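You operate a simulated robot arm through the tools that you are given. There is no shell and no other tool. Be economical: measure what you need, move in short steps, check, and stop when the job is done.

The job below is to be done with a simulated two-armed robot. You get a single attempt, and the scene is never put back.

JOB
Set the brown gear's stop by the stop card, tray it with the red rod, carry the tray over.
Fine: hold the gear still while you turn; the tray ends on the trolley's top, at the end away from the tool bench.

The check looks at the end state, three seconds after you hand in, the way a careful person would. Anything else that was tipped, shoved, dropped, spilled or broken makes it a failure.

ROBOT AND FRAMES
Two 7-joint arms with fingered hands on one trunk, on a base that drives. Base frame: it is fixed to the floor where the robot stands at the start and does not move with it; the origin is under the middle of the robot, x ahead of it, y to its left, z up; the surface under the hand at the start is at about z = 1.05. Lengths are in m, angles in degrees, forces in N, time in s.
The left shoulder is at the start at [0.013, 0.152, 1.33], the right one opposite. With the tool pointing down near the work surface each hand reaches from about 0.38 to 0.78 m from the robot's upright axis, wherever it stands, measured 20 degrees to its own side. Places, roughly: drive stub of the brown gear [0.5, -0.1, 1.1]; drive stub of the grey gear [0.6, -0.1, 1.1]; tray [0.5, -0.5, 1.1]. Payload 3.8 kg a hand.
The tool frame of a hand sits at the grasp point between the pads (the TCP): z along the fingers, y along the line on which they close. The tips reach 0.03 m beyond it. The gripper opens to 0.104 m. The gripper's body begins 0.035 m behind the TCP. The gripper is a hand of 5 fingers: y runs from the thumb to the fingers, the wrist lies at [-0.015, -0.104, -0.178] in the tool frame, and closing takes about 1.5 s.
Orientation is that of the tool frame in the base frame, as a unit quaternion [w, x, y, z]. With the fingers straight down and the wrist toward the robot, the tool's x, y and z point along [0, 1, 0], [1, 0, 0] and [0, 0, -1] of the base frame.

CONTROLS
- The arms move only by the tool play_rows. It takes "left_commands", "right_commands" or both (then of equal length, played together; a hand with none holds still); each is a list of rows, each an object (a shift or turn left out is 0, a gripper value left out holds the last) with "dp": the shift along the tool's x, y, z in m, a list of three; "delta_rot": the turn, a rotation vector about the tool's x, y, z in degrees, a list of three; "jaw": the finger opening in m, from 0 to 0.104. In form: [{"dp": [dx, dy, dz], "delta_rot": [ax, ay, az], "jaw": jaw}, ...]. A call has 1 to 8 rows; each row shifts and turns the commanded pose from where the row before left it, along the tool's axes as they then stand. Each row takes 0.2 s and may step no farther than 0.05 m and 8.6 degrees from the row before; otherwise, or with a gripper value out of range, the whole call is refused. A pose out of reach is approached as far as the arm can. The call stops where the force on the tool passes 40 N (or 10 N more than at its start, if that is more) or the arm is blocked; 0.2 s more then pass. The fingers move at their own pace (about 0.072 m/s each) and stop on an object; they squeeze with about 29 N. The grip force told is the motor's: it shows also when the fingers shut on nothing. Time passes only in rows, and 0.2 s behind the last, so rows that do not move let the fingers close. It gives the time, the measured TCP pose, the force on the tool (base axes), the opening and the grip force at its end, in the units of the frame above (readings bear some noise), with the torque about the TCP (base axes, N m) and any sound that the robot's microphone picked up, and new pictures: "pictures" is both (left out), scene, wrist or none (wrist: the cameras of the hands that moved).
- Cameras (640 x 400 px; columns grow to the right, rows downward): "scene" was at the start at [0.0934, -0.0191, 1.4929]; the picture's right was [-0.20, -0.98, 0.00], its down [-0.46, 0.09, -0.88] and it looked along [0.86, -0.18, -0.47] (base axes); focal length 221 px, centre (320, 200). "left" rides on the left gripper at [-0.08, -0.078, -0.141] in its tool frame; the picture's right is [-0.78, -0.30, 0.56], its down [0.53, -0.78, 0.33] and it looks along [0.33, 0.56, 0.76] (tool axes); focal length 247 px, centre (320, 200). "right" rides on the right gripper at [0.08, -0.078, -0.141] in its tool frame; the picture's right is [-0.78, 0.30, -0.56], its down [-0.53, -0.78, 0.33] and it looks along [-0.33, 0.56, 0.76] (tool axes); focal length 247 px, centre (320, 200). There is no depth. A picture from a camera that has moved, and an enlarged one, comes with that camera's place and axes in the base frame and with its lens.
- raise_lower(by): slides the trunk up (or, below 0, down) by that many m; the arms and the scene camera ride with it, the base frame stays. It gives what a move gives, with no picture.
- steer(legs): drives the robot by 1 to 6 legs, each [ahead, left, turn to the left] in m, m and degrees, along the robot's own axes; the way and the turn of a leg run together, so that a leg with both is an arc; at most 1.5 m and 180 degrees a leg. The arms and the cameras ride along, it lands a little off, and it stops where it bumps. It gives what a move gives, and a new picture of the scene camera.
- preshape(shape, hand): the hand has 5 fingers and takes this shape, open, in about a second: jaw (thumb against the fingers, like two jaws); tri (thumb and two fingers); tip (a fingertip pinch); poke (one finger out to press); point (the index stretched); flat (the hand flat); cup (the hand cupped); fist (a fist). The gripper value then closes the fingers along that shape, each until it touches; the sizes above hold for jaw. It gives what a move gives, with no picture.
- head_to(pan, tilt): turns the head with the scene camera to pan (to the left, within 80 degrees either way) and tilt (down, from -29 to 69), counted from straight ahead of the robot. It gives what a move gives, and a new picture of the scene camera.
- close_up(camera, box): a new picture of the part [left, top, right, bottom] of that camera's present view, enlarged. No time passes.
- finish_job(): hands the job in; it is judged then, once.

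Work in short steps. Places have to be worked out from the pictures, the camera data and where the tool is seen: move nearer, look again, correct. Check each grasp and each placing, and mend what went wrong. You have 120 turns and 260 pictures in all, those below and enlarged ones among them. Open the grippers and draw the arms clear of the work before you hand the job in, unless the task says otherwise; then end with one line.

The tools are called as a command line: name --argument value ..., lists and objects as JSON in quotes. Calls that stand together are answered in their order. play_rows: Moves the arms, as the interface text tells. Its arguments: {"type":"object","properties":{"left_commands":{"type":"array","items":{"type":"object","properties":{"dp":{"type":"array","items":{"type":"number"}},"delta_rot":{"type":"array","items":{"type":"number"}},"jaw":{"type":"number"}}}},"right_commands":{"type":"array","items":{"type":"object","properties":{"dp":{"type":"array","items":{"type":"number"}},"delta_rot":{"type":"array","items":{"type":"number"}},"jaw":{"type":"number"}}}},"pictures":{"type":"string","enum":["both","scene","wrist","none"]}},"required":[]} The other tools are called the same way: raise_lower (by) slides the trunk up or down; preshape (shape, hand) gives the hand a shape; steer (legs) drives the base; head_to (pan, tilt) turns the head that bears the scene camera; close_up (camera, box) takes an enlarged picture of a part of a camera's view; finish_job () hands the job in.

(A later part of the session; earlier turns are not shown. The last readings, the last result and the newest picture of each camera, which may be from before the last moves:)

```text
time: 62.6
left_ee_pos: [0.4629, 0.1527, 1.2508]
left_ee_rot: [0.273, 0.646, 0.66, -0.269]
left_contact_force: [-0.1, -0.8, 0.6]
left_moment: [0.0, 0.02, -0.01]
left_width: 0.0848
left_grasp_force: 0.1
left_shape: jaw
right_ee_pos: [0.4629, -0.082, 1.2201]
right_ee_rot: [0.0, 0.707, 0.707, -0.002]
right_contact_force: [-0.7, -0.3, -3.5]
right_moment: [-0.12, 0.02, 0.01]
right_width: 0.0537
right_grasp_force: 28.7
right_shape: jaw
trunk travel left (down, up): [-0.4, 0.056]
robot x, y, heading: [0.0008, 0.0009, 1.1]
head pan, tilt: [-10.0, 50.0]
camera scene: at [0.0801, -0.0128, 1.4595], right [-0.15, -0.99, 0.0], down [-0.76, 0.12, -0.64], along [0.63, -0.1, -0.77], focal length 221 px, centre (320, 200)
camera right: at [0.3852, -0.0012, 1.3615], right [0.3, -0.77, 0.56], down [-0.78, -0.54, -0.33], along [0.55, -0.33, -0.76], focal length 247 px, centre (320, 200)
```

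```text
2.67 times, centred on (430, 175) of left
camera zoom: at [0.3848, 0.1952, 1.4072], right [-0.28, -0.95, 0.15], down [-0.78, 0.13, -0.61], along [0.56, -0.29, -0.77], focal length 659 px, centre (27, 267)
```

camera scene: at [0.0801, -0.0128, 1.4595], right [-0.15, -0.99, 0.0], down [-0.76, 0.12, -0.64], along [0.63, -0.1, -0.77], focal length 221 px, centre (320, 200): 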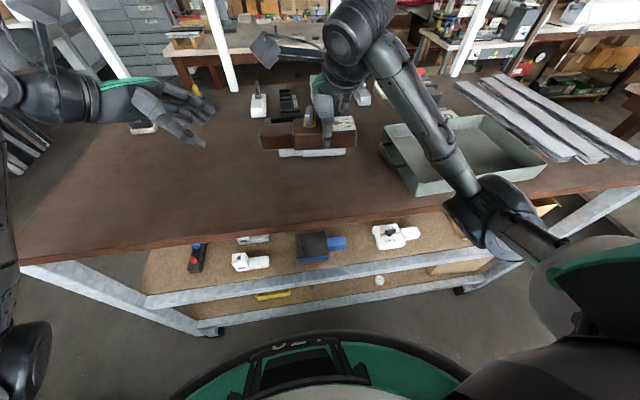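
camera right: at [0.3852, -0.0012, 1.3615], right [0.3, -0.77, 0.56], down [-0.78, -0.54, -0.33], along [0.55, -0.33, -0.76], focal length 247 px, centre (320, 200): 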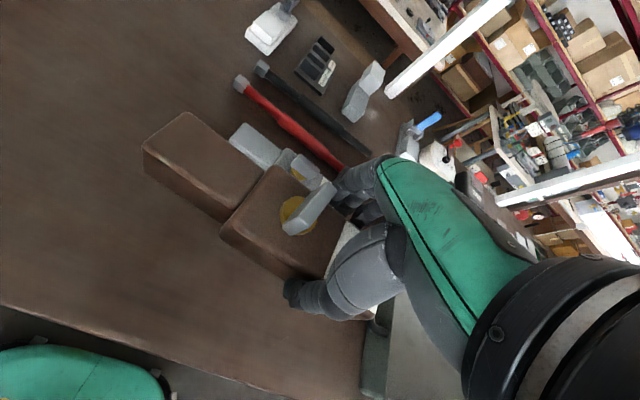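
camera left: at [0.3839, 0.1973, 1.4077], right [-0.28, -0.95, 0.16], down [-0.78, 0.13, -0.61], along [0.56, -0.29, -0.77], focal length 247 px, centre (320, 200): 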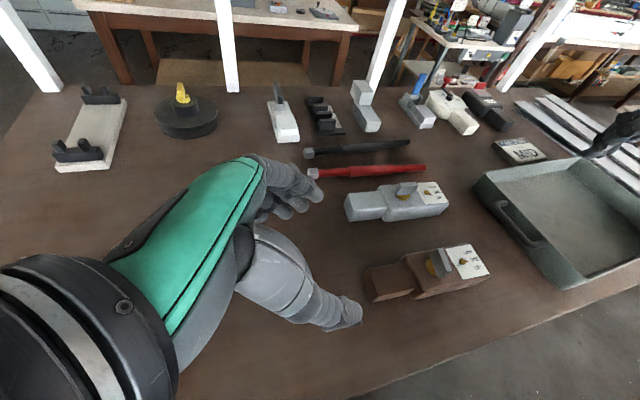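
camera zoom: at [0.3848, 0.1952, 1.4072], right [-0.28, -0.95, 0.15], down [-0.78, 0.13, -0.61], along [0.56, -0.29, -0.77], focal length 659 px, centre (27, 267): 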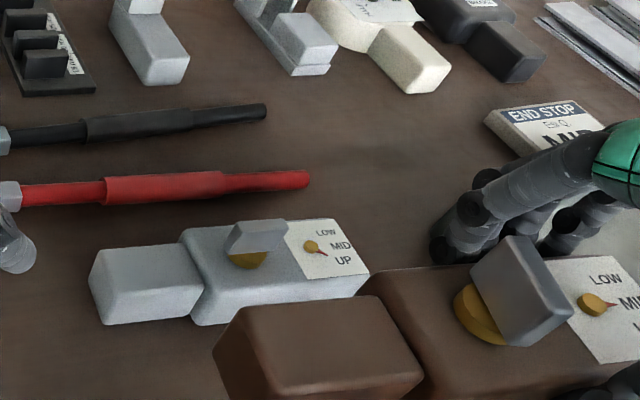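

Held level, ~0.35 kg. Carry to above the tray at (0.465, −0.48).

play_rows --right_commands '[{"dp": [-0.0495, 0, 0]}, {"dp": [-0.0495, 0, 0]}, {"dp": [-0.0495, 0, 0]}, {"dp": [-0.0495, 0, 0]}, {"dp": [-0.0495, 0, 0]}, {"dp": [-0.0495, 0, 0]}, {"dp": [-0.0495, 0, 0]}, {"dp": [-0.0495, 0, 0]}]' --pictures "both"

close_up --camera "scene" --box '[360, 60, 560, 210]'

```text
time: 64.4
left_ee_pos: [0.4622, 0.1509, 1.2517]
left_ee_rot: [0.272, 0.648, 0.66, -0.267]
left_contact_force: [0.2, 0.0, 0.7]
left_moment: [-0.01, -0.02, 0.01]
left_width: 0.0848
left_grasp_force: 0.1
left_shape: jaw
right_ee_pos: [0.4599, -0.4796, 1.2204]
right_ee_rot: [0.0, 0.706, 0.708, -0.002]
right_contact_force: [-0.2, -1.1, -3.8]
right_moment: [-0.09, 0.01, 0.02]
right_width: 0.0536
right_grasp_force: 29.3
right_shape: jaw
trunk travel left (down, up): [-0.4, 0.056]
robot x, y, heading: [0.0022, 0.0024, 1.2]
head pan, tilt: [-10.0, 50.0]
camera scene: at [0.0799, -0.0144, 1.4595], right [-0.15, -0.99, 0.0], down [-0.76, 0.12, -0.64], along [0.63, -0.1, -0.77], focal length 221 px, centre (320, 200)
camera right: at [0.3829, -0.3998, 1.3613], right [0.3, -0.78, 0.56], down [-0.78, -0.54, -0.33], along [0.55, -0.33, -0.76], focal length 247 px, centre (320, 200)
```

scene: 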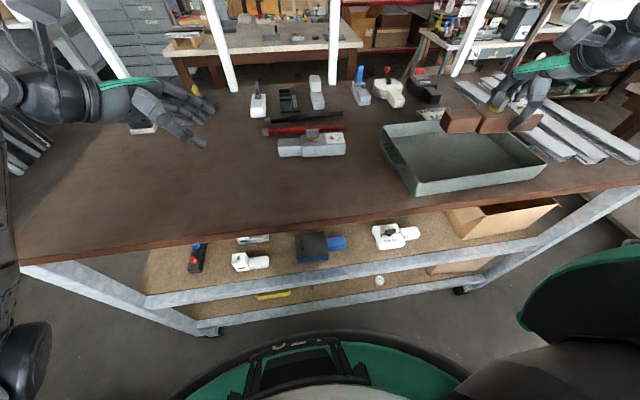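
right: 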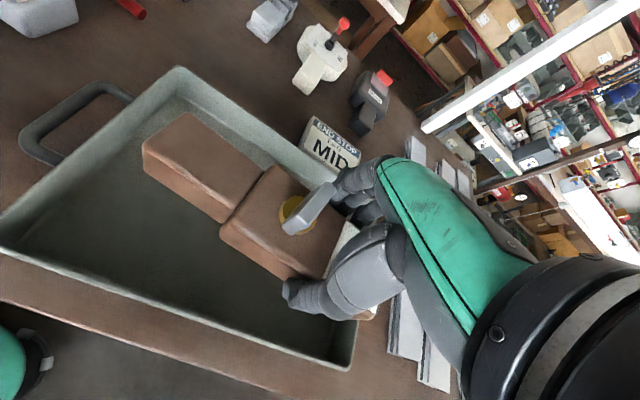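

```text
2.67 times, centred on (460, 135) of scene
camera zoom: at [0.0799, -0.0144, 1.4595], right [-0.15, -0.99, 0.0], down [-0.76, 0.12, -0.64], along [0.63, -0.1, -0.77], focal length 589 px, centre (-53, 373)
```

zoom: 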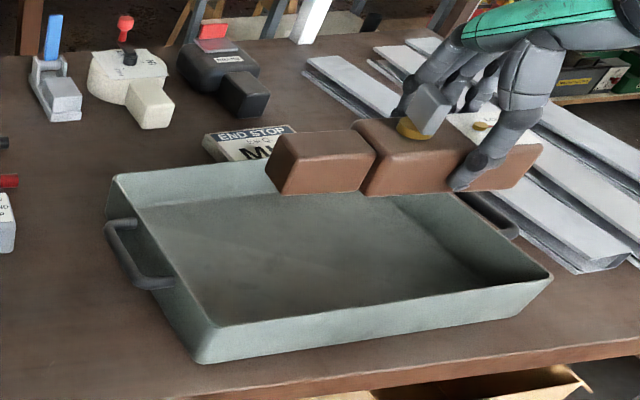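

Positions agree with the right-camera check. Lower into the tray.

play_rows --right_commands '[{"dp": [0, 0.003, 0.04]}, {"dp": [0, 0.002, 0.04]}, {"dp": [0, 0, 0.03]}, {"dp": [0, 0, 0.007]}, {}]' --pictures "both"

close_up --camera "scene" --box '[360, 60, 560, 210]'

```text
time: 65.6
left_ee_pos: [0.4639, 0.1531, 1.2509]
left_ee_rot: [0.273, 0.648, 0.659, -0.268]
left_contact_force: [0.9, -0.3, 0.1]
left_moment: [0.03, -0.03, -0.03]
left_width: 0.0847
left_grasp_force: 0.1
left_shape: jaw
right_ee_pos: [0.4662, -0.4801, 1.1057]
right_ee_rot: [0.001, 0.706, 0.708, 0.0]
right_contact_force: [0.4, -0.1, -3.3]
right_moment: [-0.1, 0.02, 0.01]
right_width: 0.0534
right_grasp_force: 28.7
right_shape: jaw
trunk travel left (down, up): [-0.4, 0.056]
robot x, y, heading: [0.0024, -0.0003, 1.1]
head pan, tilt: [-10.0, 50.0]
camera scene: at [0.0801, -0.013, 1.4595], right [-0.15, -0.99, 0.0], down [-0.76, 0.12, -0.64], along [0.63, -0.1, -0.77], focal length 221 px, centre (320, 200)
camera right: at [0.3876, -0.3992, 1.2452], right [0.3, -0.78, 0.56], down [-0.78, -0.54, -0.33], along [0.55, -0.33, -0.76], focal length 247 px, centre (320, 200)
```

scene: 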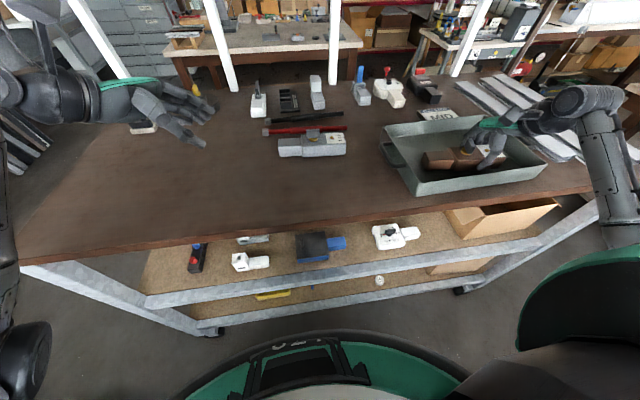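
right: 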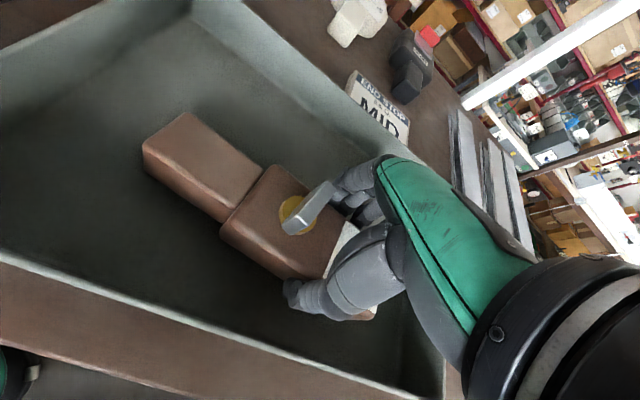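

```text
2.67 times, centred on (460, 135) of scene
camera zoom: at [0.0801, -0.013, 1.4595], right [-0.15, -0.99, 0.0], down [-0.76, 0.12, -0.64], along [0.63, -0.1, -0.77], focal length 589 px, centre (-53, 373)
```

zoom: 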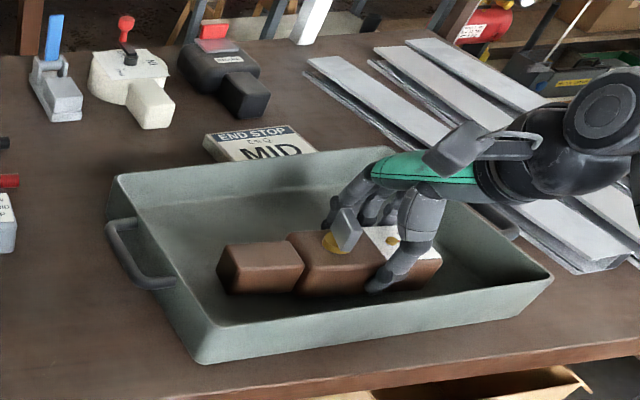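

Well inside. Lower the last centimetre in small steps until contact shows.

play_rows --right_commands '[{"dp": [0, 0, 0.005]}, {"dp": [0, 0, 0.004]}, {}]' --pictures "none"

```text
time: 66.4
left_ee_pos: [0.4636, 0.1524, 1.25]
left_ee_rot: [0.274, 0.647, 0.659, -0.268]
left_contact_force: [0.2, -0.4, -0.2]
left_moment: [0.0, 0.01, 0.03]
left_width: 0.0849
left_grasp_force: 0.1
left_shape: jaw
right_ee_pos: [0.4645, -0.4794, 1.0961]
right_ee_rot: [0.001, 0.707, 0.707, 0.0]
right_contact_force: [-0.6, -1.4, 0.7]
right_moment: [0.03, 0.11, 0.04]
right_width: 0.0532
right_grasp_force: 29.1
right_shape: jaw
trunk travel left (down, up): [-0.4, 0.056]
robot x, y, heading: [0.0017, 0.0028, 1.3]
head pan, tilt: [-10.0, 50.0]
```

The weight is supported by the tray. Release and rise.

play_rows --right_commands '[{"jaw": 0.07}, {}, {"dp": [0, 0, -0.03]}, {"dp": [0, 0, -0.045]}, {"dp": [0, 0, -0.045]}, {"dp": [0, 0, -0.045]}]' --pictures "both"

close_up --camera "scene" --box '[370, 90, 560, 210]'

close_up --camera "scene" --box '[250, 100, 370, 175]'

close_up --camera "left" --box '[290, 120, 470, 240]'

```text
time: 67.8
left_ee_pos: [0.4628, 0.1533, 1.251]
left_ee_rot: [0.274, 0.647, 0.659, -0.269]
left_contact_force: [0.2, 0.9, -0.8]
left_moment: [0.02, 0.01, -0.01]
left_width: 0.0847
left_grasp_force: 0.1
left_shape: jaw
right_ee_pos: [0.4655, -0.4791, 1.2624]
right_ee_rot: [0.0, 0.707, 0.707, -0.001]
right_contact_force: [-1.0, -1.0, 0.3]
right_moment: [-0.02, 0.01, -0.01]
right_width: 0.0696
right_grasp_force: 0.1
right_shape: jaw
trunk travel left (down, up): [-0.4, 0.056]
robot x, y, heading: [0.0003, -0.0008, 1.0]
head pan, tilt: [-10.0, 50.0]
camera scene: at [0.0796, -0.0119, 1.4596], right [-0.15, -0.99, 0.0], down [-0.76, 0.12, -0.64], along [0.63, -0.1, -0.77], focal length 221 px, centre (320, 200)
camera right: at [0.3869, -0.398, 1.4023], right [0.3, -0.77, 0.56], down [-0.78, -0.54, -0.33], along [0.55, -0.34, -0.76], focal length 247 px, centre (320, 200)
```

scene: 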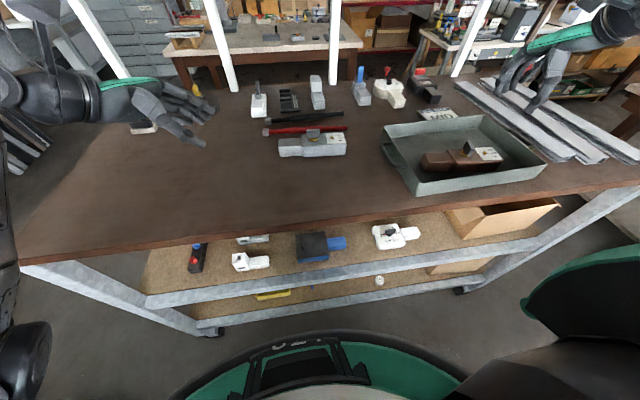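
right: 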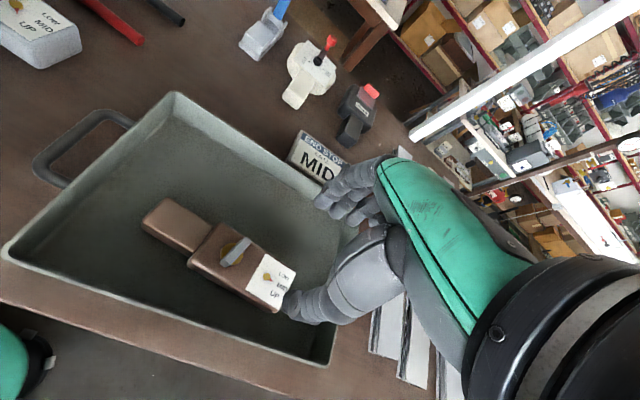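

```text
3.33 times, centred on (465, 150) of scene
camera zoom: at [0.0796, -0.0119, 1.4596], right [-0.15, -0.99, 0.0], down [-0.76, 0.12, -0.64], along [0.63, -0.1, -0.77], focal length 736 px, centre (-163, 367)
```

zoom: 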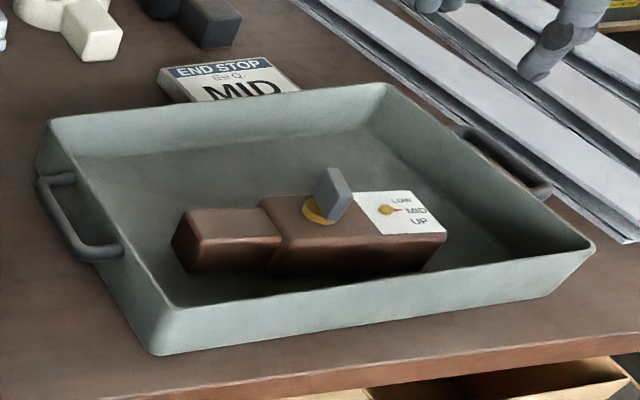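

```text
5.33 times, centred on (310, 138) of scene
camera zoom: at [0.0796, -0.0119, 1.4596], right [-0.15, -0.99, 0.0], down [-0.76, 0.12, -0.64], along [0.63, -0.1, -0.77], focal length 1178 px, centre (373, 533)
```

zoom: 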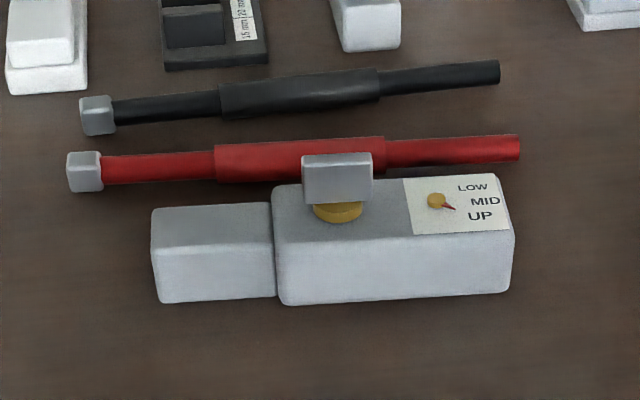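

```text
3.33 times, centred on (380, 180) of left
camera zoom: at [0.3843, 0.1961, 1.4073], right [-0.28, -0.95, 0.16], down [-0.78, 0.13, -0.61], along [0.56, -0.29, -0.77], focal length 823 px, centre (120, 267)
```

zoom: 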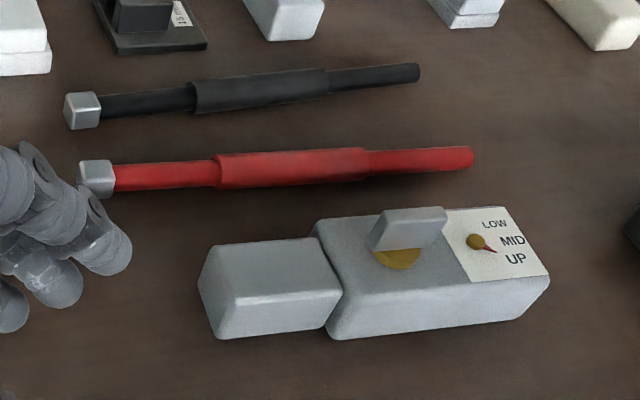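

Gear is in the tray, still at MID. Red rod runs from (0.70,0.062) to (0.687,−0.198); the grey gear's bar stands before its middle, so I'll grip at y≈0. Move the right hand over at height, left hand retreating.

play_rows --right_commands '[{"dp": [0.045, 0.02, 0], "jaw": 0.05}, {"dp": [0.045, 0.02, 0]}, {"dp": [0.045, 0.02, 0]}, {"dp": [0.045, 0.02, 0]}, {"dp": [0.045, 0.02, 0]}, {"dp": [0.045, 0.02, 0]}, {"dp": [0.045, 0.02, 0]}, {"dp": [0.045, 0.02, 0]}]' --left_commands '[{"dp": [0.02, 0, -0.04]}, {"dp": [0.02, 0, -0.04]}, {"dp": [0, 0, -0.04]}, {"dp": [0, 0, -0.02]}, {}, {}, {}, {}]' --pictures "none"

play_rows --right_commands '[{"dp": [0.04, 0.025, 0.01], "delta_rot": [0, 0, 2.9]}, {"dp": [0.038, 0.025, 0.02]}, {"dp": [0.036, 0.02, 0.02]}, {}]' --pictures "both"

```text
time: 69.6
left_ee_pos: [0.462, 0.2837, 1.3219]
left_ee_rot: [0.273, 0.646, 0.659, -0.27]
left_contact_force: [0.2, 0.1, 0.2]
left_moment: [-0.04, 0.03, -0.01]
left_width: 0.0848
left_grasp_force: 0.1
left_shape: jaw
right_ee_pos: [0.6257, -0.1171, 1.2591]
right_ee_rot: [0.001, 0.707, 0.707, -0.003]
right_contact_force: [1.5, 0.7, 0.1]
right_moment: [0.02, 0.0, -0.01]
right_width: 0.0504
right_grasp_force: 0.0
right_shape: jaw
trunk travel left (down, up): [-0.4, 0.056]
robot x, y, heading: [-0.0005, -0.0011, 0.9]
head pan, tilt: [-10.0, 50.0]
```

```text
time: 70.6
left_ee_pos: [0.461, 0.2801, 1.3204]
left_ee_rot: [0.274, 0.647, 0.66, -0.268]
left_contact_force: [0.2, 0.3, 0.7]
left_moment: [-0.02, 0.04, -0.01]
left_width: 0.0848
left_grasp_force: 0.0
left_shape: jaw
right_ee_pos: [0.7003, -0.0071, 1.2078]
right_ee_rot: [0.001, 0.724, 0.689, -0.001]
right_contact_force: [-0.1, -0.4, 0.0]
right_moment: [-0.01, -0.03, 0.0]
right_width: 0.0503
right_grasp_force: 0.0
right_shape: jaw
trunk travel left (down, up): [-0.4, 0.056]
robot x, y, heading: [-0.0017, 0.0008, 0.9]
head pan, tilt: [-10.0, 50.0]
camera scene: at [0.0793, -0.013, 1.4596], right [-0.15, -0.99, 0.0], down [-0.76, 0.12, -0.64], along [0.63, -0.1, -0.77], focal length 221 px, centre (320, 200)
camera right: at [0.6263, 0.0775, 1.3494], right [0.26, -0.79, 0.56], down [-0.8, -0.5, -0.33], along [0.54, -0.36, -0.76], focal length 247 px, centre (320, 200)
```

scene: 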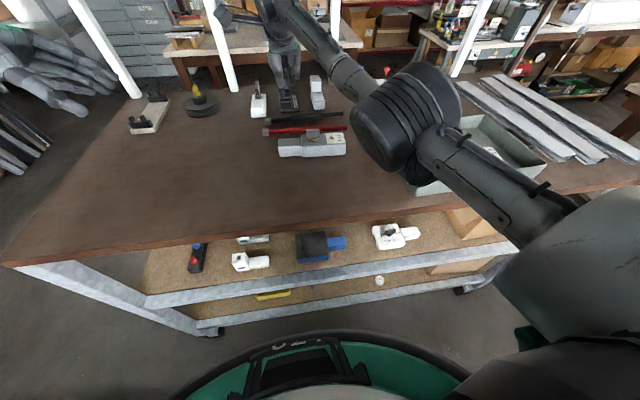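
right: 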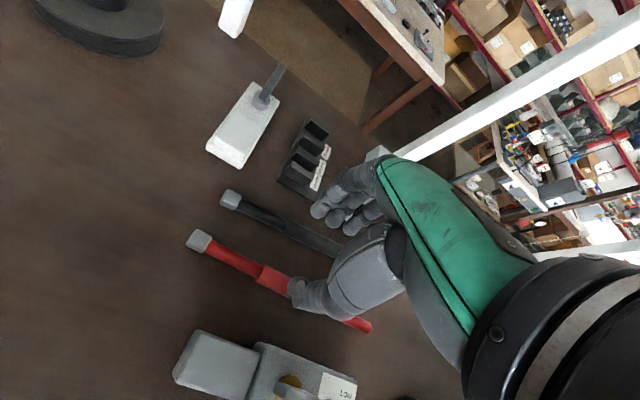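

Rod position confirmed. Lower to z≈1.12 with a small x correction and look.

play_rows --right_commands '[{"dp": [0.002, -0.004, 0.03]}, {"dp": [0, 0, 0.03]}, {"dp": [0, 0, 0.028]}, {}]' --pictures "both"

close_up --camera "scene" --box '[240, 60, 380, 170]'

```text
time: 71.6
left_ee_pos: [0.4604, 0.282, 1.3204]
left_ee_rot: [0.273, 0.647, 0.659, -0.268]
left_contact_force: [0.4, 0.3, -0.7]
left_moment: [0.0, 0.03, 0.02]
left_width: 0.0849
left_grasp_force: 0.0
left_shape: jaw
right_ee_pos: [0.6963, -0.0059, 1.1189]
right_ee_rot: [0.0, 0.724, 0.689, -0.001]
right_contact_force: [0.7, 0.1, -0.1]
right_moment: [0.03, 0.03, 0.01]
right_width: 0.0504
right_grasp_force: 0.1
right_shape: jaw
trunk travel left (down, up): [-0.4, 0.056]
robot x, y, heading: [0.0007, 0.0001, 0.9]
head pan, tilt: [-10.0, 50.0]
camera scene: at [0.0798, -0.0119, 1.4596], right [-0.15, -0.99, 0.0], down [-0.76, 0.12, -0.64], along [0.63, -0.1, -0.77], focal length 221 px, centre (320, 200)
camera right: at [0.6229, 0.0791, 1.2593], right [0.26, -0.79, 0.56], down [-0.8, -0.5, -0.33], along [0.54, -0.36, -0.76], focal length 247 px, centre (320, 200)
```

scene: 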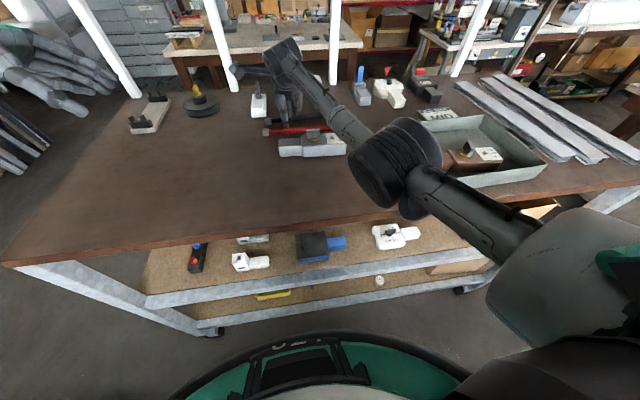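
right: 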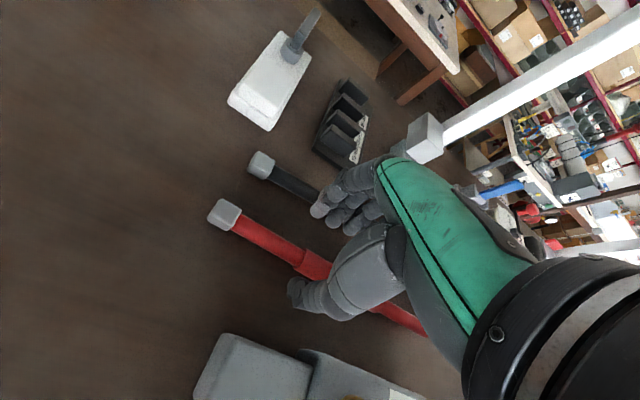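

```text
3.64 times, centred on (310, 115) of scene
camera zoom: at [0.0798, -0.0119, 1.4596], right [-0.15, -0.99, 0.0], down [-0.76, 0.12, -0.64], along [0.63, -0.1, -0.77], focal length 803 px, centre (356, 509)
```

zoom: 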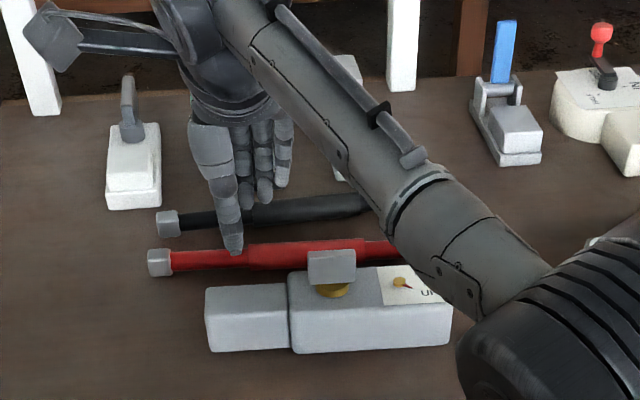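

Narrow the opening to 0.036 to stay clear of the black rod, then lower.

play_rows --right_commands '[{"jaw": 0.036}, {"dp": [0, 0, 0.012]}, {"dp": [0, 0, 0.012]}, {"dp": [0, 0, 0.008]}, {}]' --pictures "wrist"

close_up --camera "scene" --box '[240, 60, 380, 170]'

close_up --camera "right" --box '[180, 120, 460, 380]'

```text
time: 72.8
left_ee_pos: [0.4615, 0.2813, 1.3216]
left_ee_rot: [0.274, 0.647, 0.66, -0.267]
left_contact_force: [-0.5, 0.3, 0.0]
left_moment: [0.01, -0.01, 0.0]
left_width: 0.0849
left_grasp_force: 0.1
left_shape: jaw
right_ee_pos: [0.6954, -0.0046, 1.0885]
right_ee_rot: [0.0, 0.725, 0.689, -0.001]
right_contact_force: [-0.2, 0.6, -0.8]
right_moment: [0.0, -0.01, 0.0]
right_width: 0.0362
right_grasp_force: 0.0
right_shape: jaw
trunk travel left (down, up): [-0.4, 0.056]
robot x, y, heading: [-0.0034, -0.0004, 1.0]
head pan, tilt: [-10.0, 50.0]
camera right: at [0.6221, 0.0794, 1.2284], right [0.26, -0.79, 0.56], down [-0.8, -0.5, -0.33], along [0.54, -0.36, -0.76], focal length 247 px, centre (320, 200)
```

right: 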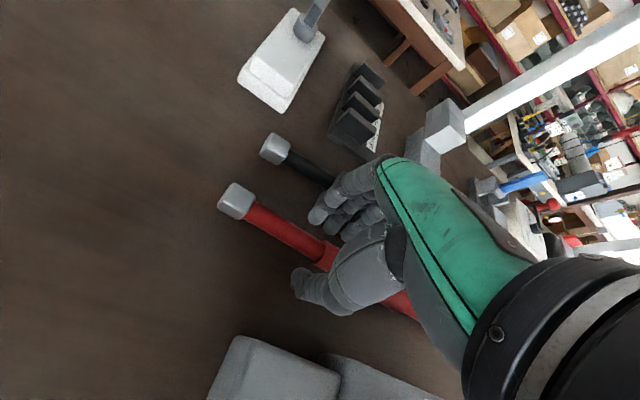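

```text
3.64 times, centred on (310, 115) of scene
camera zoom: at [0.0798, -0.0121, 1.4595], right [-0.15, -0.99, 0.0], down [-0.76, 0.12, -0.64], along [0.63, -0.1, -0.77], focal length 803 px, centre (356, 509)
```

zoom: 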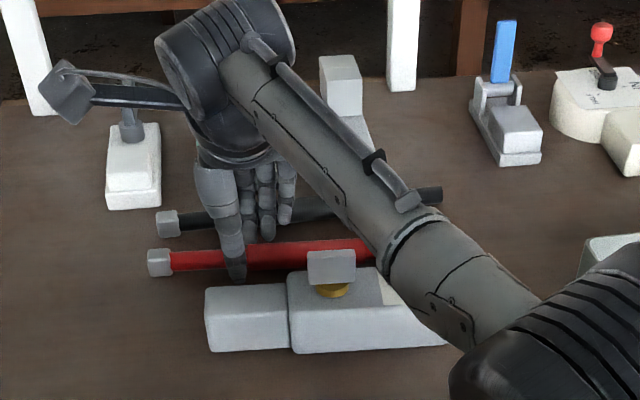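

```text
1.54 times, centred on (320, 250) of right
camera zoom: at [0.6221, 0.0794, 1.2284], right [0.26, -0.79, 0.56], down [-0.8, -0.5, -0.33], along [0.54, -0.36, -0.76], focal length 380 px, centre (320, 123)
```

zoom: 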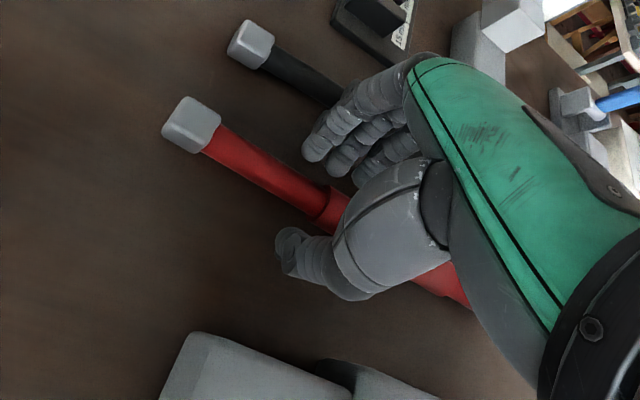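

Straddling the red rod. Lower 6 mm more and close.

play_rows --right_commands '[{"dp": [0, 0, 0.006]}, {"jaw": 0.025}, {}, {"jaw": 0.0}, {}, {}, {}]' --pictures "wrist"

close_up --camera "scene" --box '[240, 60, 380, 170]'

```text
time: 74.4
left_ee_pos: [0.4607, 0.2807, 1.3213]
left_ee_rot: [0.273, 0.647, 0.659, -0.268]
left_contact_force: [-0.7, 0.1, 0.2]
left_moment: [-0.02, 0.0, 0.01]
left_width: 0.0849
left_grasp_force: 0.0
left_shape: jaw
right_ee_pos: [0.6963, -0.0049, 1.0813]
right_ee_rot: [0.0, 0.724, 0.69, -0.002]
right_contact_force: [0.0, -0.2, 0.2]
right_moment: [0.01, 0.0, -0.01]
right_width: 0.0117
right_grasp_force: 28.7
right_shape: jaw
trunk travel left (down, up): [-0.4, 0.056]
robot x, y, heading: [-0.0004, -0.0009, 1.2]
head pan, tilt: [-10.0, 50.0]
camera right: at [0.6222, 0.0797, 1.2225], right [0.26, -0.79, 0.56], down [-0.8, -0.5, -0.33], along [0.54, -0.36, -0.76], focal length 247 px, centre (320, 200)
```

right: 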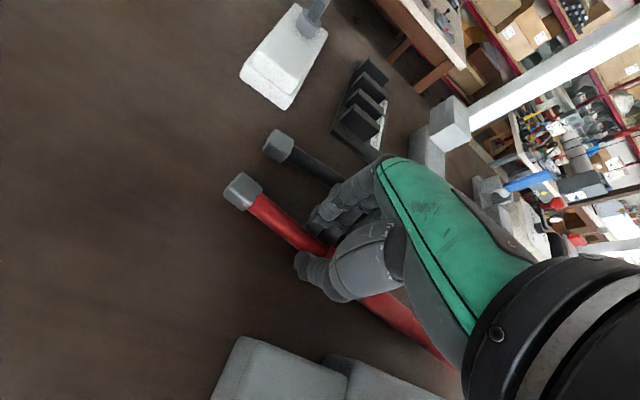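

```text
3.64 times, centred on (310, 115) of scene
camera zoom: at [0.08, -0.0122, 1.4595], right [-0.15, -0.99, 0.0], down [-0.76, 0.12, -0.64], along [0.63, -0.1, -0.77], focal length 803 px, centre (356, 509)
```

zoom: 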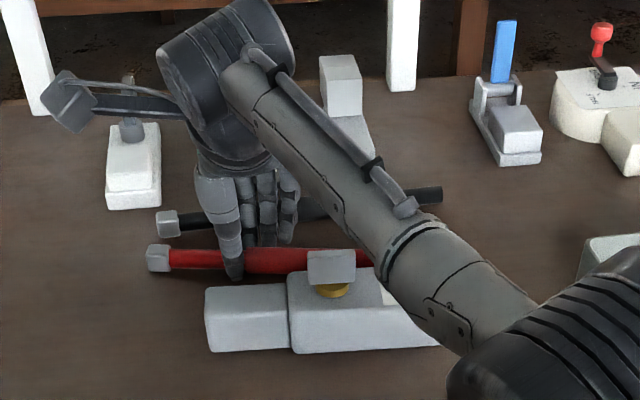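

Gripping at 0.012 m. Lift vertically and check.

play_rows --right_commands '[{"dp": [0, 0, -0.015]}, {"dp": [0, 0, -0.03]}, {"dp": [0, 0, -0.04]}, {"dp": [0, 0, -0.045]}, {}]' --pictures "both"

close_up --camera "scene" --box '[220, 40, 400, 170]'

```text
time: 75.6
left_ee_pos: [0.4612, 0.281, 1.32]
left_ee_rot: [0.273, 0.647, 0.66, -0.268]
left_contact_force: [0.0, 0.0, 0.3]
left_moment: [-0.03, 0.0, -0.01]
left_width: 0.0851
left_grasp_force: 0.0
left_shape: jaw
right_ee_pos: [0.6952, -0.0056, 1.2132]
right_ee_rot: [-0.001, 0.724, 0.69, -0.003]
right_contact_force: [-0.5, 0.0, -1.4]
right_moment: [0.08, -0.01, 0.01]
right_width: 0.0118
right_grasp_force: 28.9
right_shape: jaw
trunk travel left (down, up): [-0.4, 0.056]
robot x, y, heading: [-0.0004, -0.0009, 1.3]
head pan, tilt: [-10.0, 50.0]
camera scene: at [0.0802, -0.0122, 1.4595], right [-0.15, -0.99, 0.0], down [-0.76, 0.12, -0.64], along [0.63, -0.1, -0.77], focal length 221 px, centre (320, 200)
camera right: at [0.6214, 0.0789, 1.3545], right [0.26, -0.79, 0.56], down [-0.8, -0.5, -0.33], along [0.54, -0.36, -0.76], focal length 247 px, centre (320, 200)
```

scene: 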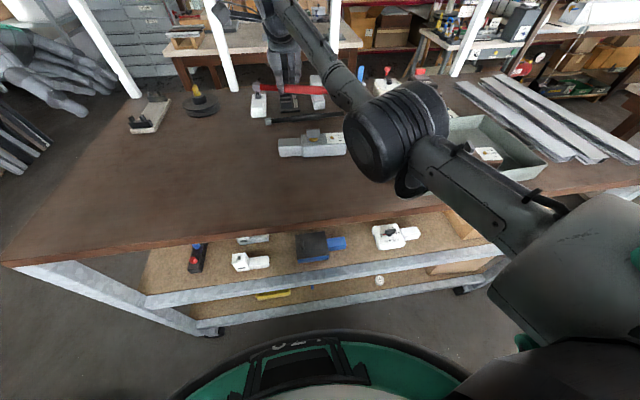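
right: 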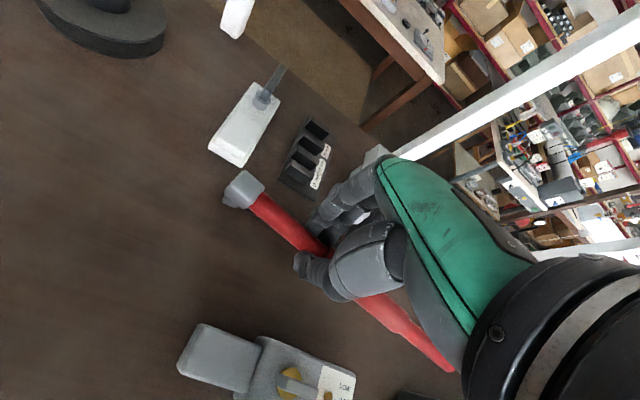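

```text
3.08 times, centred on (310, 105) of scene
camera zoom: at [0.0802, -0.0122, 1.4595], right [-0.15, -0.99, 0.0], down [-0.76, 0.12, -0.64], along [0.63, -0.1, -0.77], focal length 679 px, centre (351, 492)
```

zoom: 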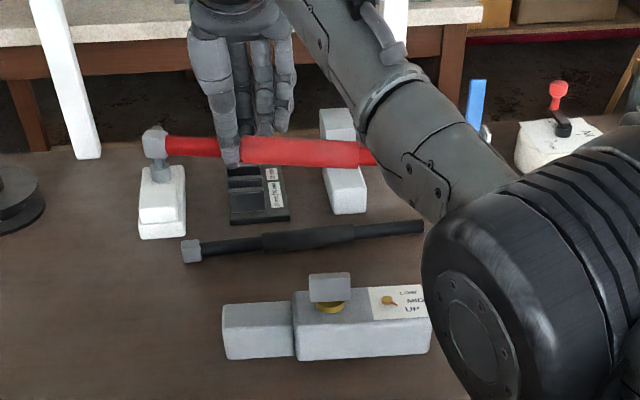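

Rod held, neighbours undisturbed. Carry it to above the tray's far half.

play_rows --right_commands '[{"dp": [0, 0, -0.045]}, {"dp": [-0.045, -0.016, 0]}, {"dp": [-0.045, -0.016, 0]}, {"dp": [-0.045, -0.016, 0], "delta_rot": [0, 0, -4.5]}, {"dp": [-0.045, -0.016, 0]}, {"dp": [-0.045, -0.016, 0]}, {"dp": [-0.045, -0.016, 0]}, {"dp": [-0.045, -0.016, 0]}]' --pictures "none"

play_rows --right_commands '[{"dp": [-0.045, -0.01, 0]}, {"dp": [-0.025, 0, 0]}, {}]' --pictures "both"

close_up --camera "scene" --box '[360, 40, 560, 210]'

```text
time: 77.4
left_ee_pos: [0.4605, 0.2798, 1.3214]
left_ee_rot: [0.272, 0.647, 0.66, -0.267]
left_contact_force: [-1.2, 0.3, 0.8]
left_moment: [0.01, -0.02, -0.01]
left_width: 0.0849
left_grasp_force: 0.0
left_shape: jaw
right_ee_pos: [0.5821, -0.3206, 1.2584]
right_ee_rot: [-0.001, 0.696, 0.718, 0.0]
right_contact_force: [0.7, 0.0, -2.0]
right_moment: [0.05, -0.01, 0.03]
right_width: 0.0115
right_grasp_force: 28.9
right_shape: jaw
trunk travel left (down, up): [-0.4, 0.056]
robot x, y, heading: [-0.0024, 0.0005, 0.9]
head pan, tilt: [-10.0, 50.0]
```

```text
time: 78.2
left_ee_pos: [0.4624, 0.2827, 1.3198]
left_ee_rot: [0.273, 0.647, 0.659, -0.269]
left_contact_force: [0.1, -0.2, -0.4]
left_moment: [-0.02, -0.01, 0.02]
left_width: 0.0847
left_grasp_force: 0.1
left_shape: jaw
right_ee_pos: [0.5762, -0.3879, 1.2589]
right_ee_rot: [0.0, 0.697, 0.717, -0.002]
right_contact_force: [0.4, -1.4, -1.4]
right_moment: [0.09, 0.0, 0.01]
right_width: 0.0116
right_grasp_force: 28.5
right_shape: jaw
trunk travel left (down, up): [-0.4, 0.056]
robot x, y, heading: [-0.0011, 0.0026, 0.8]
head pan, tilt: [-10.0, 50.0]
camera scene: at [0.0803, -0.0112, 1.4595], right [-0.15, -0.99, 0.0], down [-0.76, 0.12, -0.64], along [0.63, -0.1, -0.77], focal length 221 px, centre (320, 200)
camera right: at [0.496, -0.3089, 1.3983], right [0.32, -0.77, 0.56], down [-0.76, -0.56, -0.33], along [0.56, -0.32, -0.76], focal length 247 px, centre (320, 200)
```

scene: 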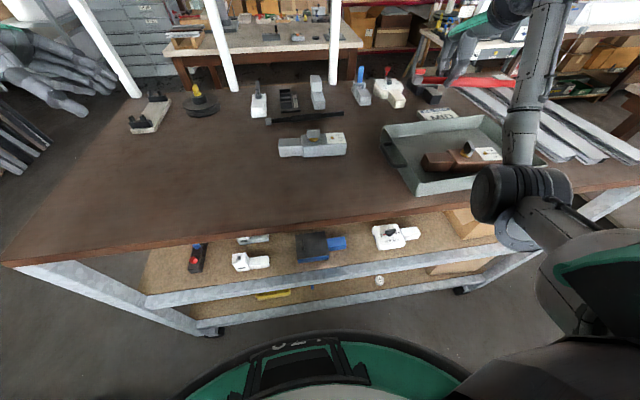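
right: 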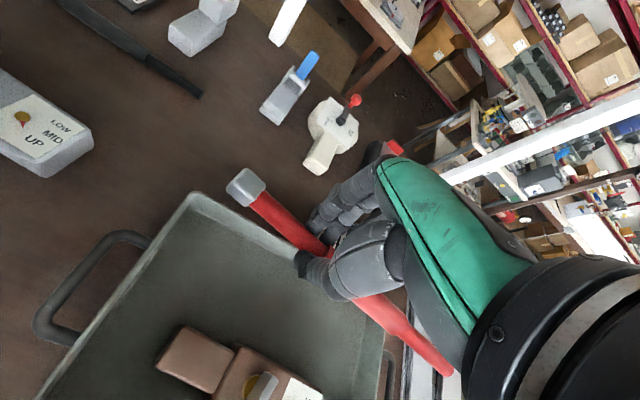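

```text
2.35 times, centred on (460, 125) of scene
camera zoom: at [0.0803, -0.0112, 1.4595], right [-0.15, -0.99, 0.0], down [-0.76, 0.12, -0.64], along [0.63, -0.1, -0.77], focal length 520 px, centre (-9, 376)
```

zoom: 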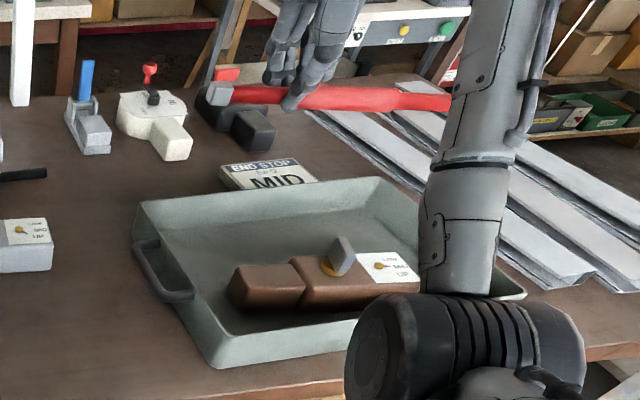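

Shift 15 mm toward the robot and lower into the tray to z≈1.11.

play_rows --right_commands '[{"dp": [-0.006, -0.015, 0.03]}, {"dp": [0, 0, 0.04]}, {"dp": [0, 0, 0.04]}, {"dp": [0, 0, 0.035]}, {}]' --pictures "both"

close_up --camera "scene" --box '[360, 60, 560, 210]'

```text
time: 79.4
left_ee_pos: [0.4618, 0.2813, 1.3218]
left_ee_rot: [0.273, 0.647, 0.66, -0.268]
left_contact_force: [-0.3, -0.3, -1.0]
left_moment: [0.02, 0.04, 0.02]
left_width: 0.0847
left_grasp_force: 0.1
left_shape: jaw
right_ee_pos: [0.5606, -0.3936, 1.1125]
right_ee_rot: [0.0, 0.697, 0.717, -0.002]
right_contact_force: [0.0, -0.3, -1.5]
right_moment: [0.08, 0.01, 0.01]
right_width: 0.0115
right_grasp_force: 28.6
right_shape: jaw
trunk travel left (down, up): [-0.4, 0.056]
robot x, y, heading: [-0.0004, -0.0011, 1.1]
head pan, tilt: [-10.0, 50.0]
camera scene: at [0.0799, -0.0124, 1.4595], right [-0.15, -0.99, 0.0], down [-0.76, 0.12, -0.64], along [0.63, -0.1, -0.77], focal length 221 px, centre (320, 200)
camera right: at [0.4805, -0.3154, 1.2533], right [0.32, -0.77, 0.56], down [-0.76, -0.56, -0.33], along [0.56, -0.32, -0.76], focal length 247 px, centre (320, 200)
```

scene: 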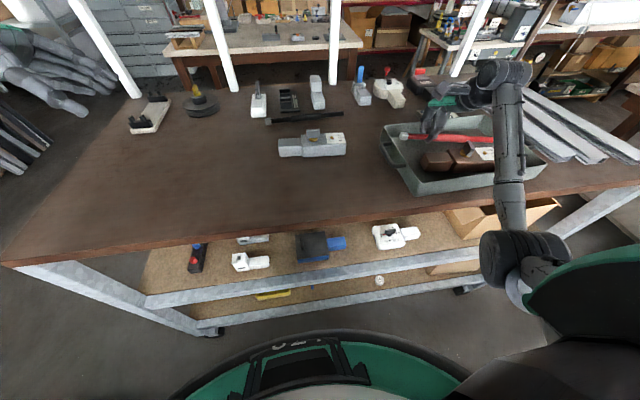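
right: 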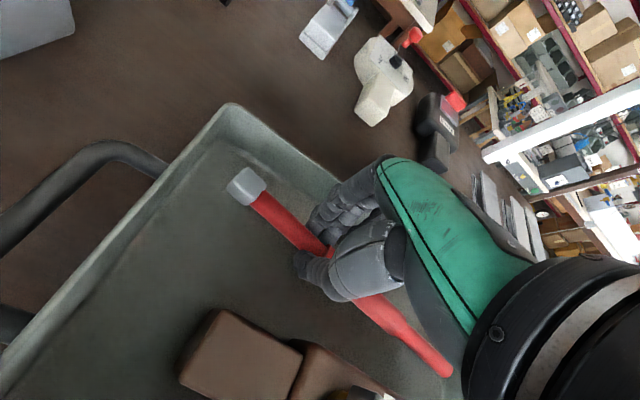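

```text
2.67 times, centred on (460, 135) of scene
camera zoom: at [0.0799, -0.0124, 1.4595], right [-0.15, -0.99, 0.0], down [-0.76, 0.12, -0.64], along [0.63, -0.1, -0.77], focal length 589 px, centre (-53, 373)
```

zoom: 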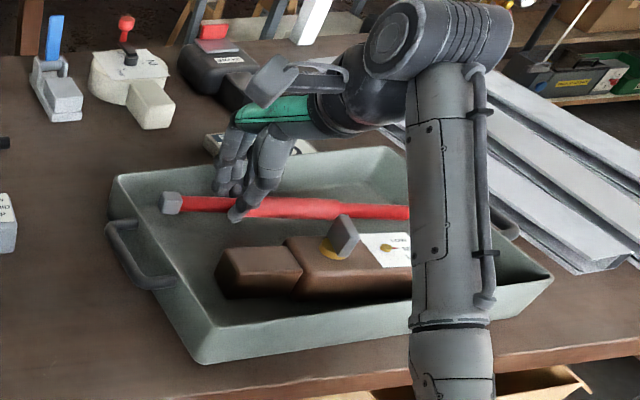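

Within walls. Lower in small steps until supported.

play_rows --right_commands '[{"dp": [0, 0, 0.01]}, {"dp": [0, 0, 0.007]}, {"dp": [0, 0, 0.005]}, {}]' --pictures "none"

```text
time: 80.4
left_ee_pos: [0.4617, 0.2809, 1.3206]
left_ee_rot: [0.273, 0.647, 0.66, -0.268]
left_contact_force: [-0.5, 0.6, 0.1]
left_moment: [0.01, -0.02, -0.04]
left_width: 0.0846
left_grasp_force: 0.0
left_shape: jaw
right_ee_pos: [0.5601, -0.3956, 1.0918]
right_ee_rot: [0.0, 0.697, 0.718, -0.002]
right_contact_force: [0.2, -1.0, -1.5]
right_moment: [0.05, -0.01, -0.01]
right_width: 0.0115
right_grasp_force: 29.4
right_shape: jaw
trunk travel left (down, up): [-0.4, 0.056]
robot x, y, heading: [0.0008, -0.0026, 1.1]
head pan, tilt: [-10.0, 50.0]
```

play_rows --right_commands '[{"dp": [0, 0, 0.004]}, {"dp": [0, 0, 0.003]}, {}]' --pictures "none"

```text
time: 81.2
left_ee_pos: [0.4599, 0.2818, 1.3214]
left_ee_rot: [0.273, 0.647, 0.659, -0.268]
left_contact_force: [-0.7, -0.1, 0.9]
left_moment: [0.02, 0.01, 0.02]
left_width: 0.0848
left_grasp_force: 0.1
left_shape: jaw
right_ee_pos: [0.5592, -0.3954, 1.0854]
right_ee_rot: [0.001, 0.698, 0.716, 0.0]
right_contact_force: [1.2, -0.1, 5.6]
right_moment: [-0.06, -0.06, 0.05]
right_width: 0.0118
right_grasp_force: 29.0
right_shape: jaw
trunk travel left (down, up): [-0.4, 0.056]
robot x, y, heading: [0.0019, 0.0021, 1.0]
head pan, tilt: [-10.0, 50.0]
```

Contact (+5.6 N). Release with a small opening and rise.

play_rows --right_commands '[{"jaw": 0.034}, {}, {"dp": [0, 0, -0.03]}, {"dp": [0, 0, -0.045]}, {"dp": [0, 0, -0.045]}, {"dp": [0, 0, -0.045]}, {"dp": [0, 0, -0.045]}]' --pictures "both"

close_up --camera "scene" --box '[360, 80, 560, 210]'

```text
time: 82.8
left_ee_pos: [0.4612, 0.2827, 1.3215]
left_ee_rot: [0.273, 0.647, 0.66, -0.268]
left_contact_force: [0.3, -0.8, -0.3]
left_moment: [-0.03, 0.03, 0.01]
left_width: 0.0851
left_grasp_force: 0.1
left_shape: jaw
right_ee_pos: [0.5613, -0.3955, 1.2945]
right_ee_rot: [0.0, 0.698, 0.717, -0.002]
right_contact_force: [0.8, -0.7, -0.9]
right_moment: [0.01, -0.01, -0.01]
right_width: 0.0337
right_grasp_force: 0.0
right_shape: jaw
trunk travel left (down, up): [-0.4, 0.056]
robot x, y, heading: [-0.0014, 0.0025, 1.2]
head pan, tilt: [-10.0, 50.0]
camera scene: at [0.0795, -0.0116, 1.4596], right [-0.15, -0.99, 0.0], down [-0.76, 0.12, -0.64], along [0.63, -0.1, -0.77], focal length 221 px, centre (320, 200)
camera right: at [0.4813, -0.317, 1.435], right [0.32, -0.77, 0.56], down [-0.76, -0.56, -0.33], along [0.56, -0.32, -0.76], focal length 247 px, centre (320, 200)
```

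scene: 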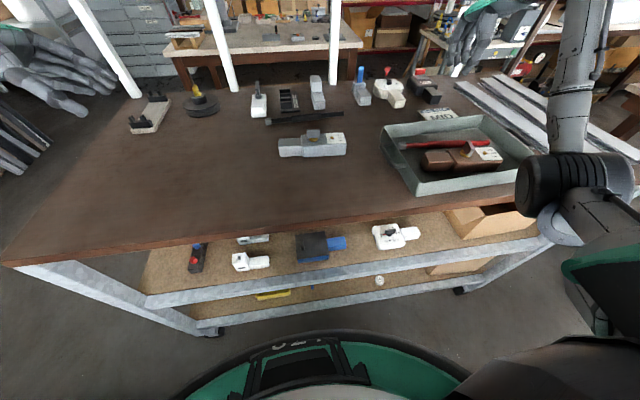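
right: 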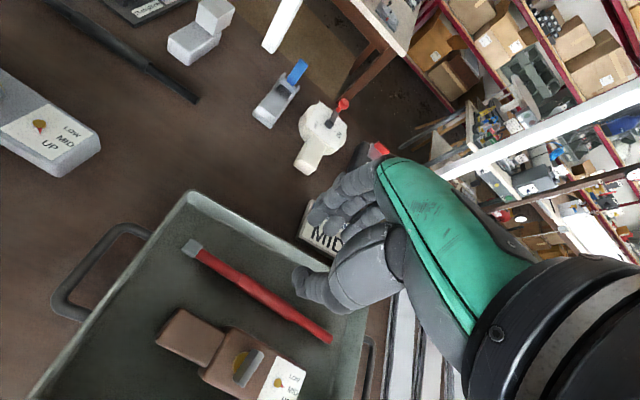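

```text
3.08 times, centred on (460, 145) of scene
camera zoom: at [0.0795, -0.0116, 1.4596], right [-0.15, -0.99, 0.0], down [-0.76, 0.12, -0.64], along [0.63, -0.1, -0.77], focal length 679 px, centre (-111, 369)
```

zoom: 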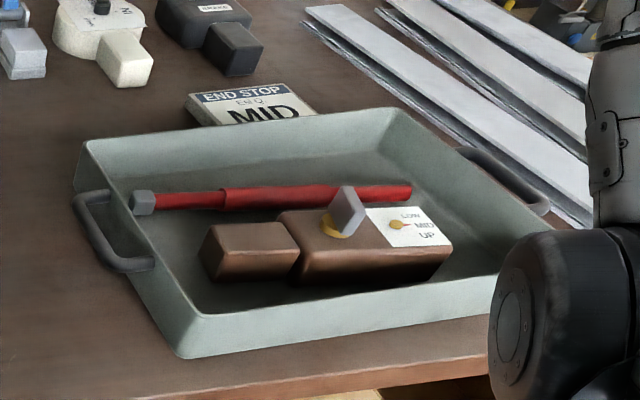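

Both parts are in the tray. For carrying I need the base centred on the tray (y≈−0.457), so I strafe right 0.455 m with the hands high.

steer --legs '[[0, -0.455, -1.1]]'

```text
time: 85.5
left_ee_pos: [0.4701, -0.1847, 1.3199]
left_ee_rot: [0.273, 0.648, 0.658, -0.269]
left_contact_force: [0.2, 0.8, -0.5]
left_moment: [0.01, 0.02, 0.0]
left_width: 0.0847
left_grasp_force: 0.0
left_shape: jaw
right_ee_pos: [0.5664, -0.8625, 1.2943]
right_ee_rot: [0.0, 0.699, 0.715, -0.002]
right_contact_force: [-0.8, -0.1, -0.2]
right_moment: [0.02, -0.01, 0.01]
right_width: 0.0338
right_grasp_force: 0.0
right_shape: jaw
trunk travel left (down, up): [-0.4, 0.056]
robot x, y, heading: [0.0054, -0.4616, 0.8]
head pan, tilt: [-10.0, 50.0]
camera scene: at [0.0872, -0.4756, 1.4596], right [-0.16, -0.99, 0.0], down [-0.76, 0.12, -0.64], along [0.63, -0.1, -0.77], focal length 221 px, centre (320, 200)
```

scene: 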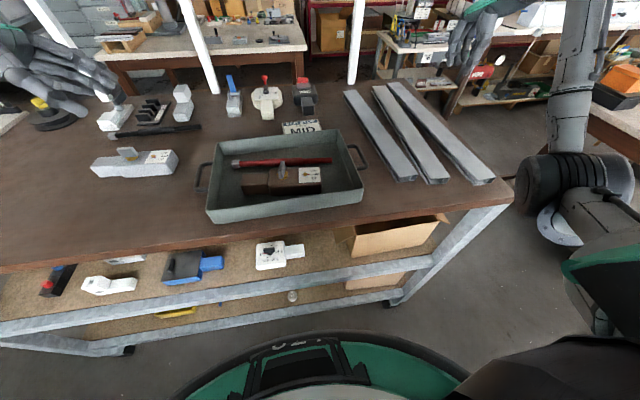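

Centre the head and look at the tray closely.

head_to --pan 0 --tilt 50

close_up --camera "scene" --box '[210, 100, 430, 238]'

```text
time: 86.3
left_ee_pos: [0.4717, -0.1866, 1.3205]
left_ee_rot: [0.273, 0.649, 0.658, -0.269]
left_contact_force: [-0.5, -0.2, -0.2]
left_moment: [0.0, 0.02, -0.04]
left_width: 0.0847
left_grasp_force: 0.0
left_shape: jaw
right_ee_pos: [0.5674, -0.865, 1.2935]
right_ee_rot: [0.0, 0.699, 0.715, -0.001]
right_contact_force: [0.6, -0.3, -1.1]
right_moment: [-0.01, 0.01, 0.0]
right_width: 0.0337
right_grasp_force: 0.1
right_shape: jaw
trunk travel left (down, up): [-0.4, 0.056]
robot x, y, heading: [0.0064, -0.4649, 0.9]
head pan, tilt: [0.0, 50.0]
camera scene: at [0.0883, -0.4641, 1.4595], right [0.01, -1.0, 0.0], down [-0.77, -0.01, -0.64], along [0.64, 0.01, -0.77], focal length 221 px, centre (320, 200)
```

scene: 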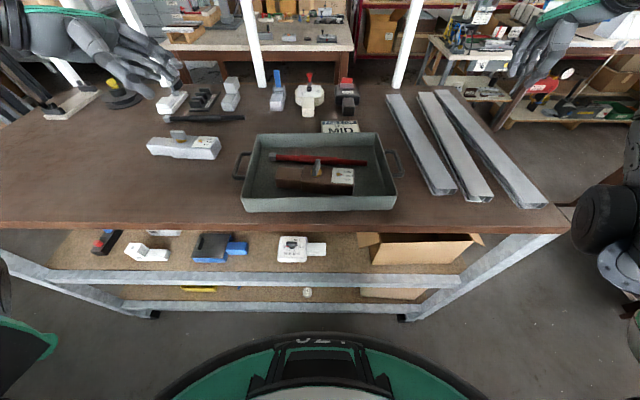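

```text
2.90 times, centred on (320, 169) of scene
camera zoom: at [0.0883, -0.4641, 1.4595], right [0.01, -1.0, 0.0], down [-0.77, -0.01, -0.64], along [0.64, 0.01, -0.77], focal length 640 px, centre (320, 290)
```

zoom: 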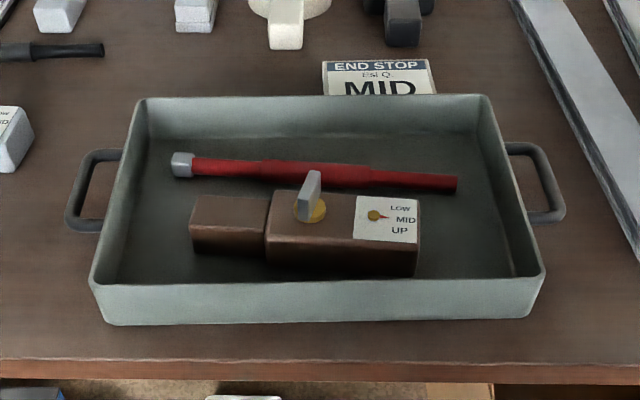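

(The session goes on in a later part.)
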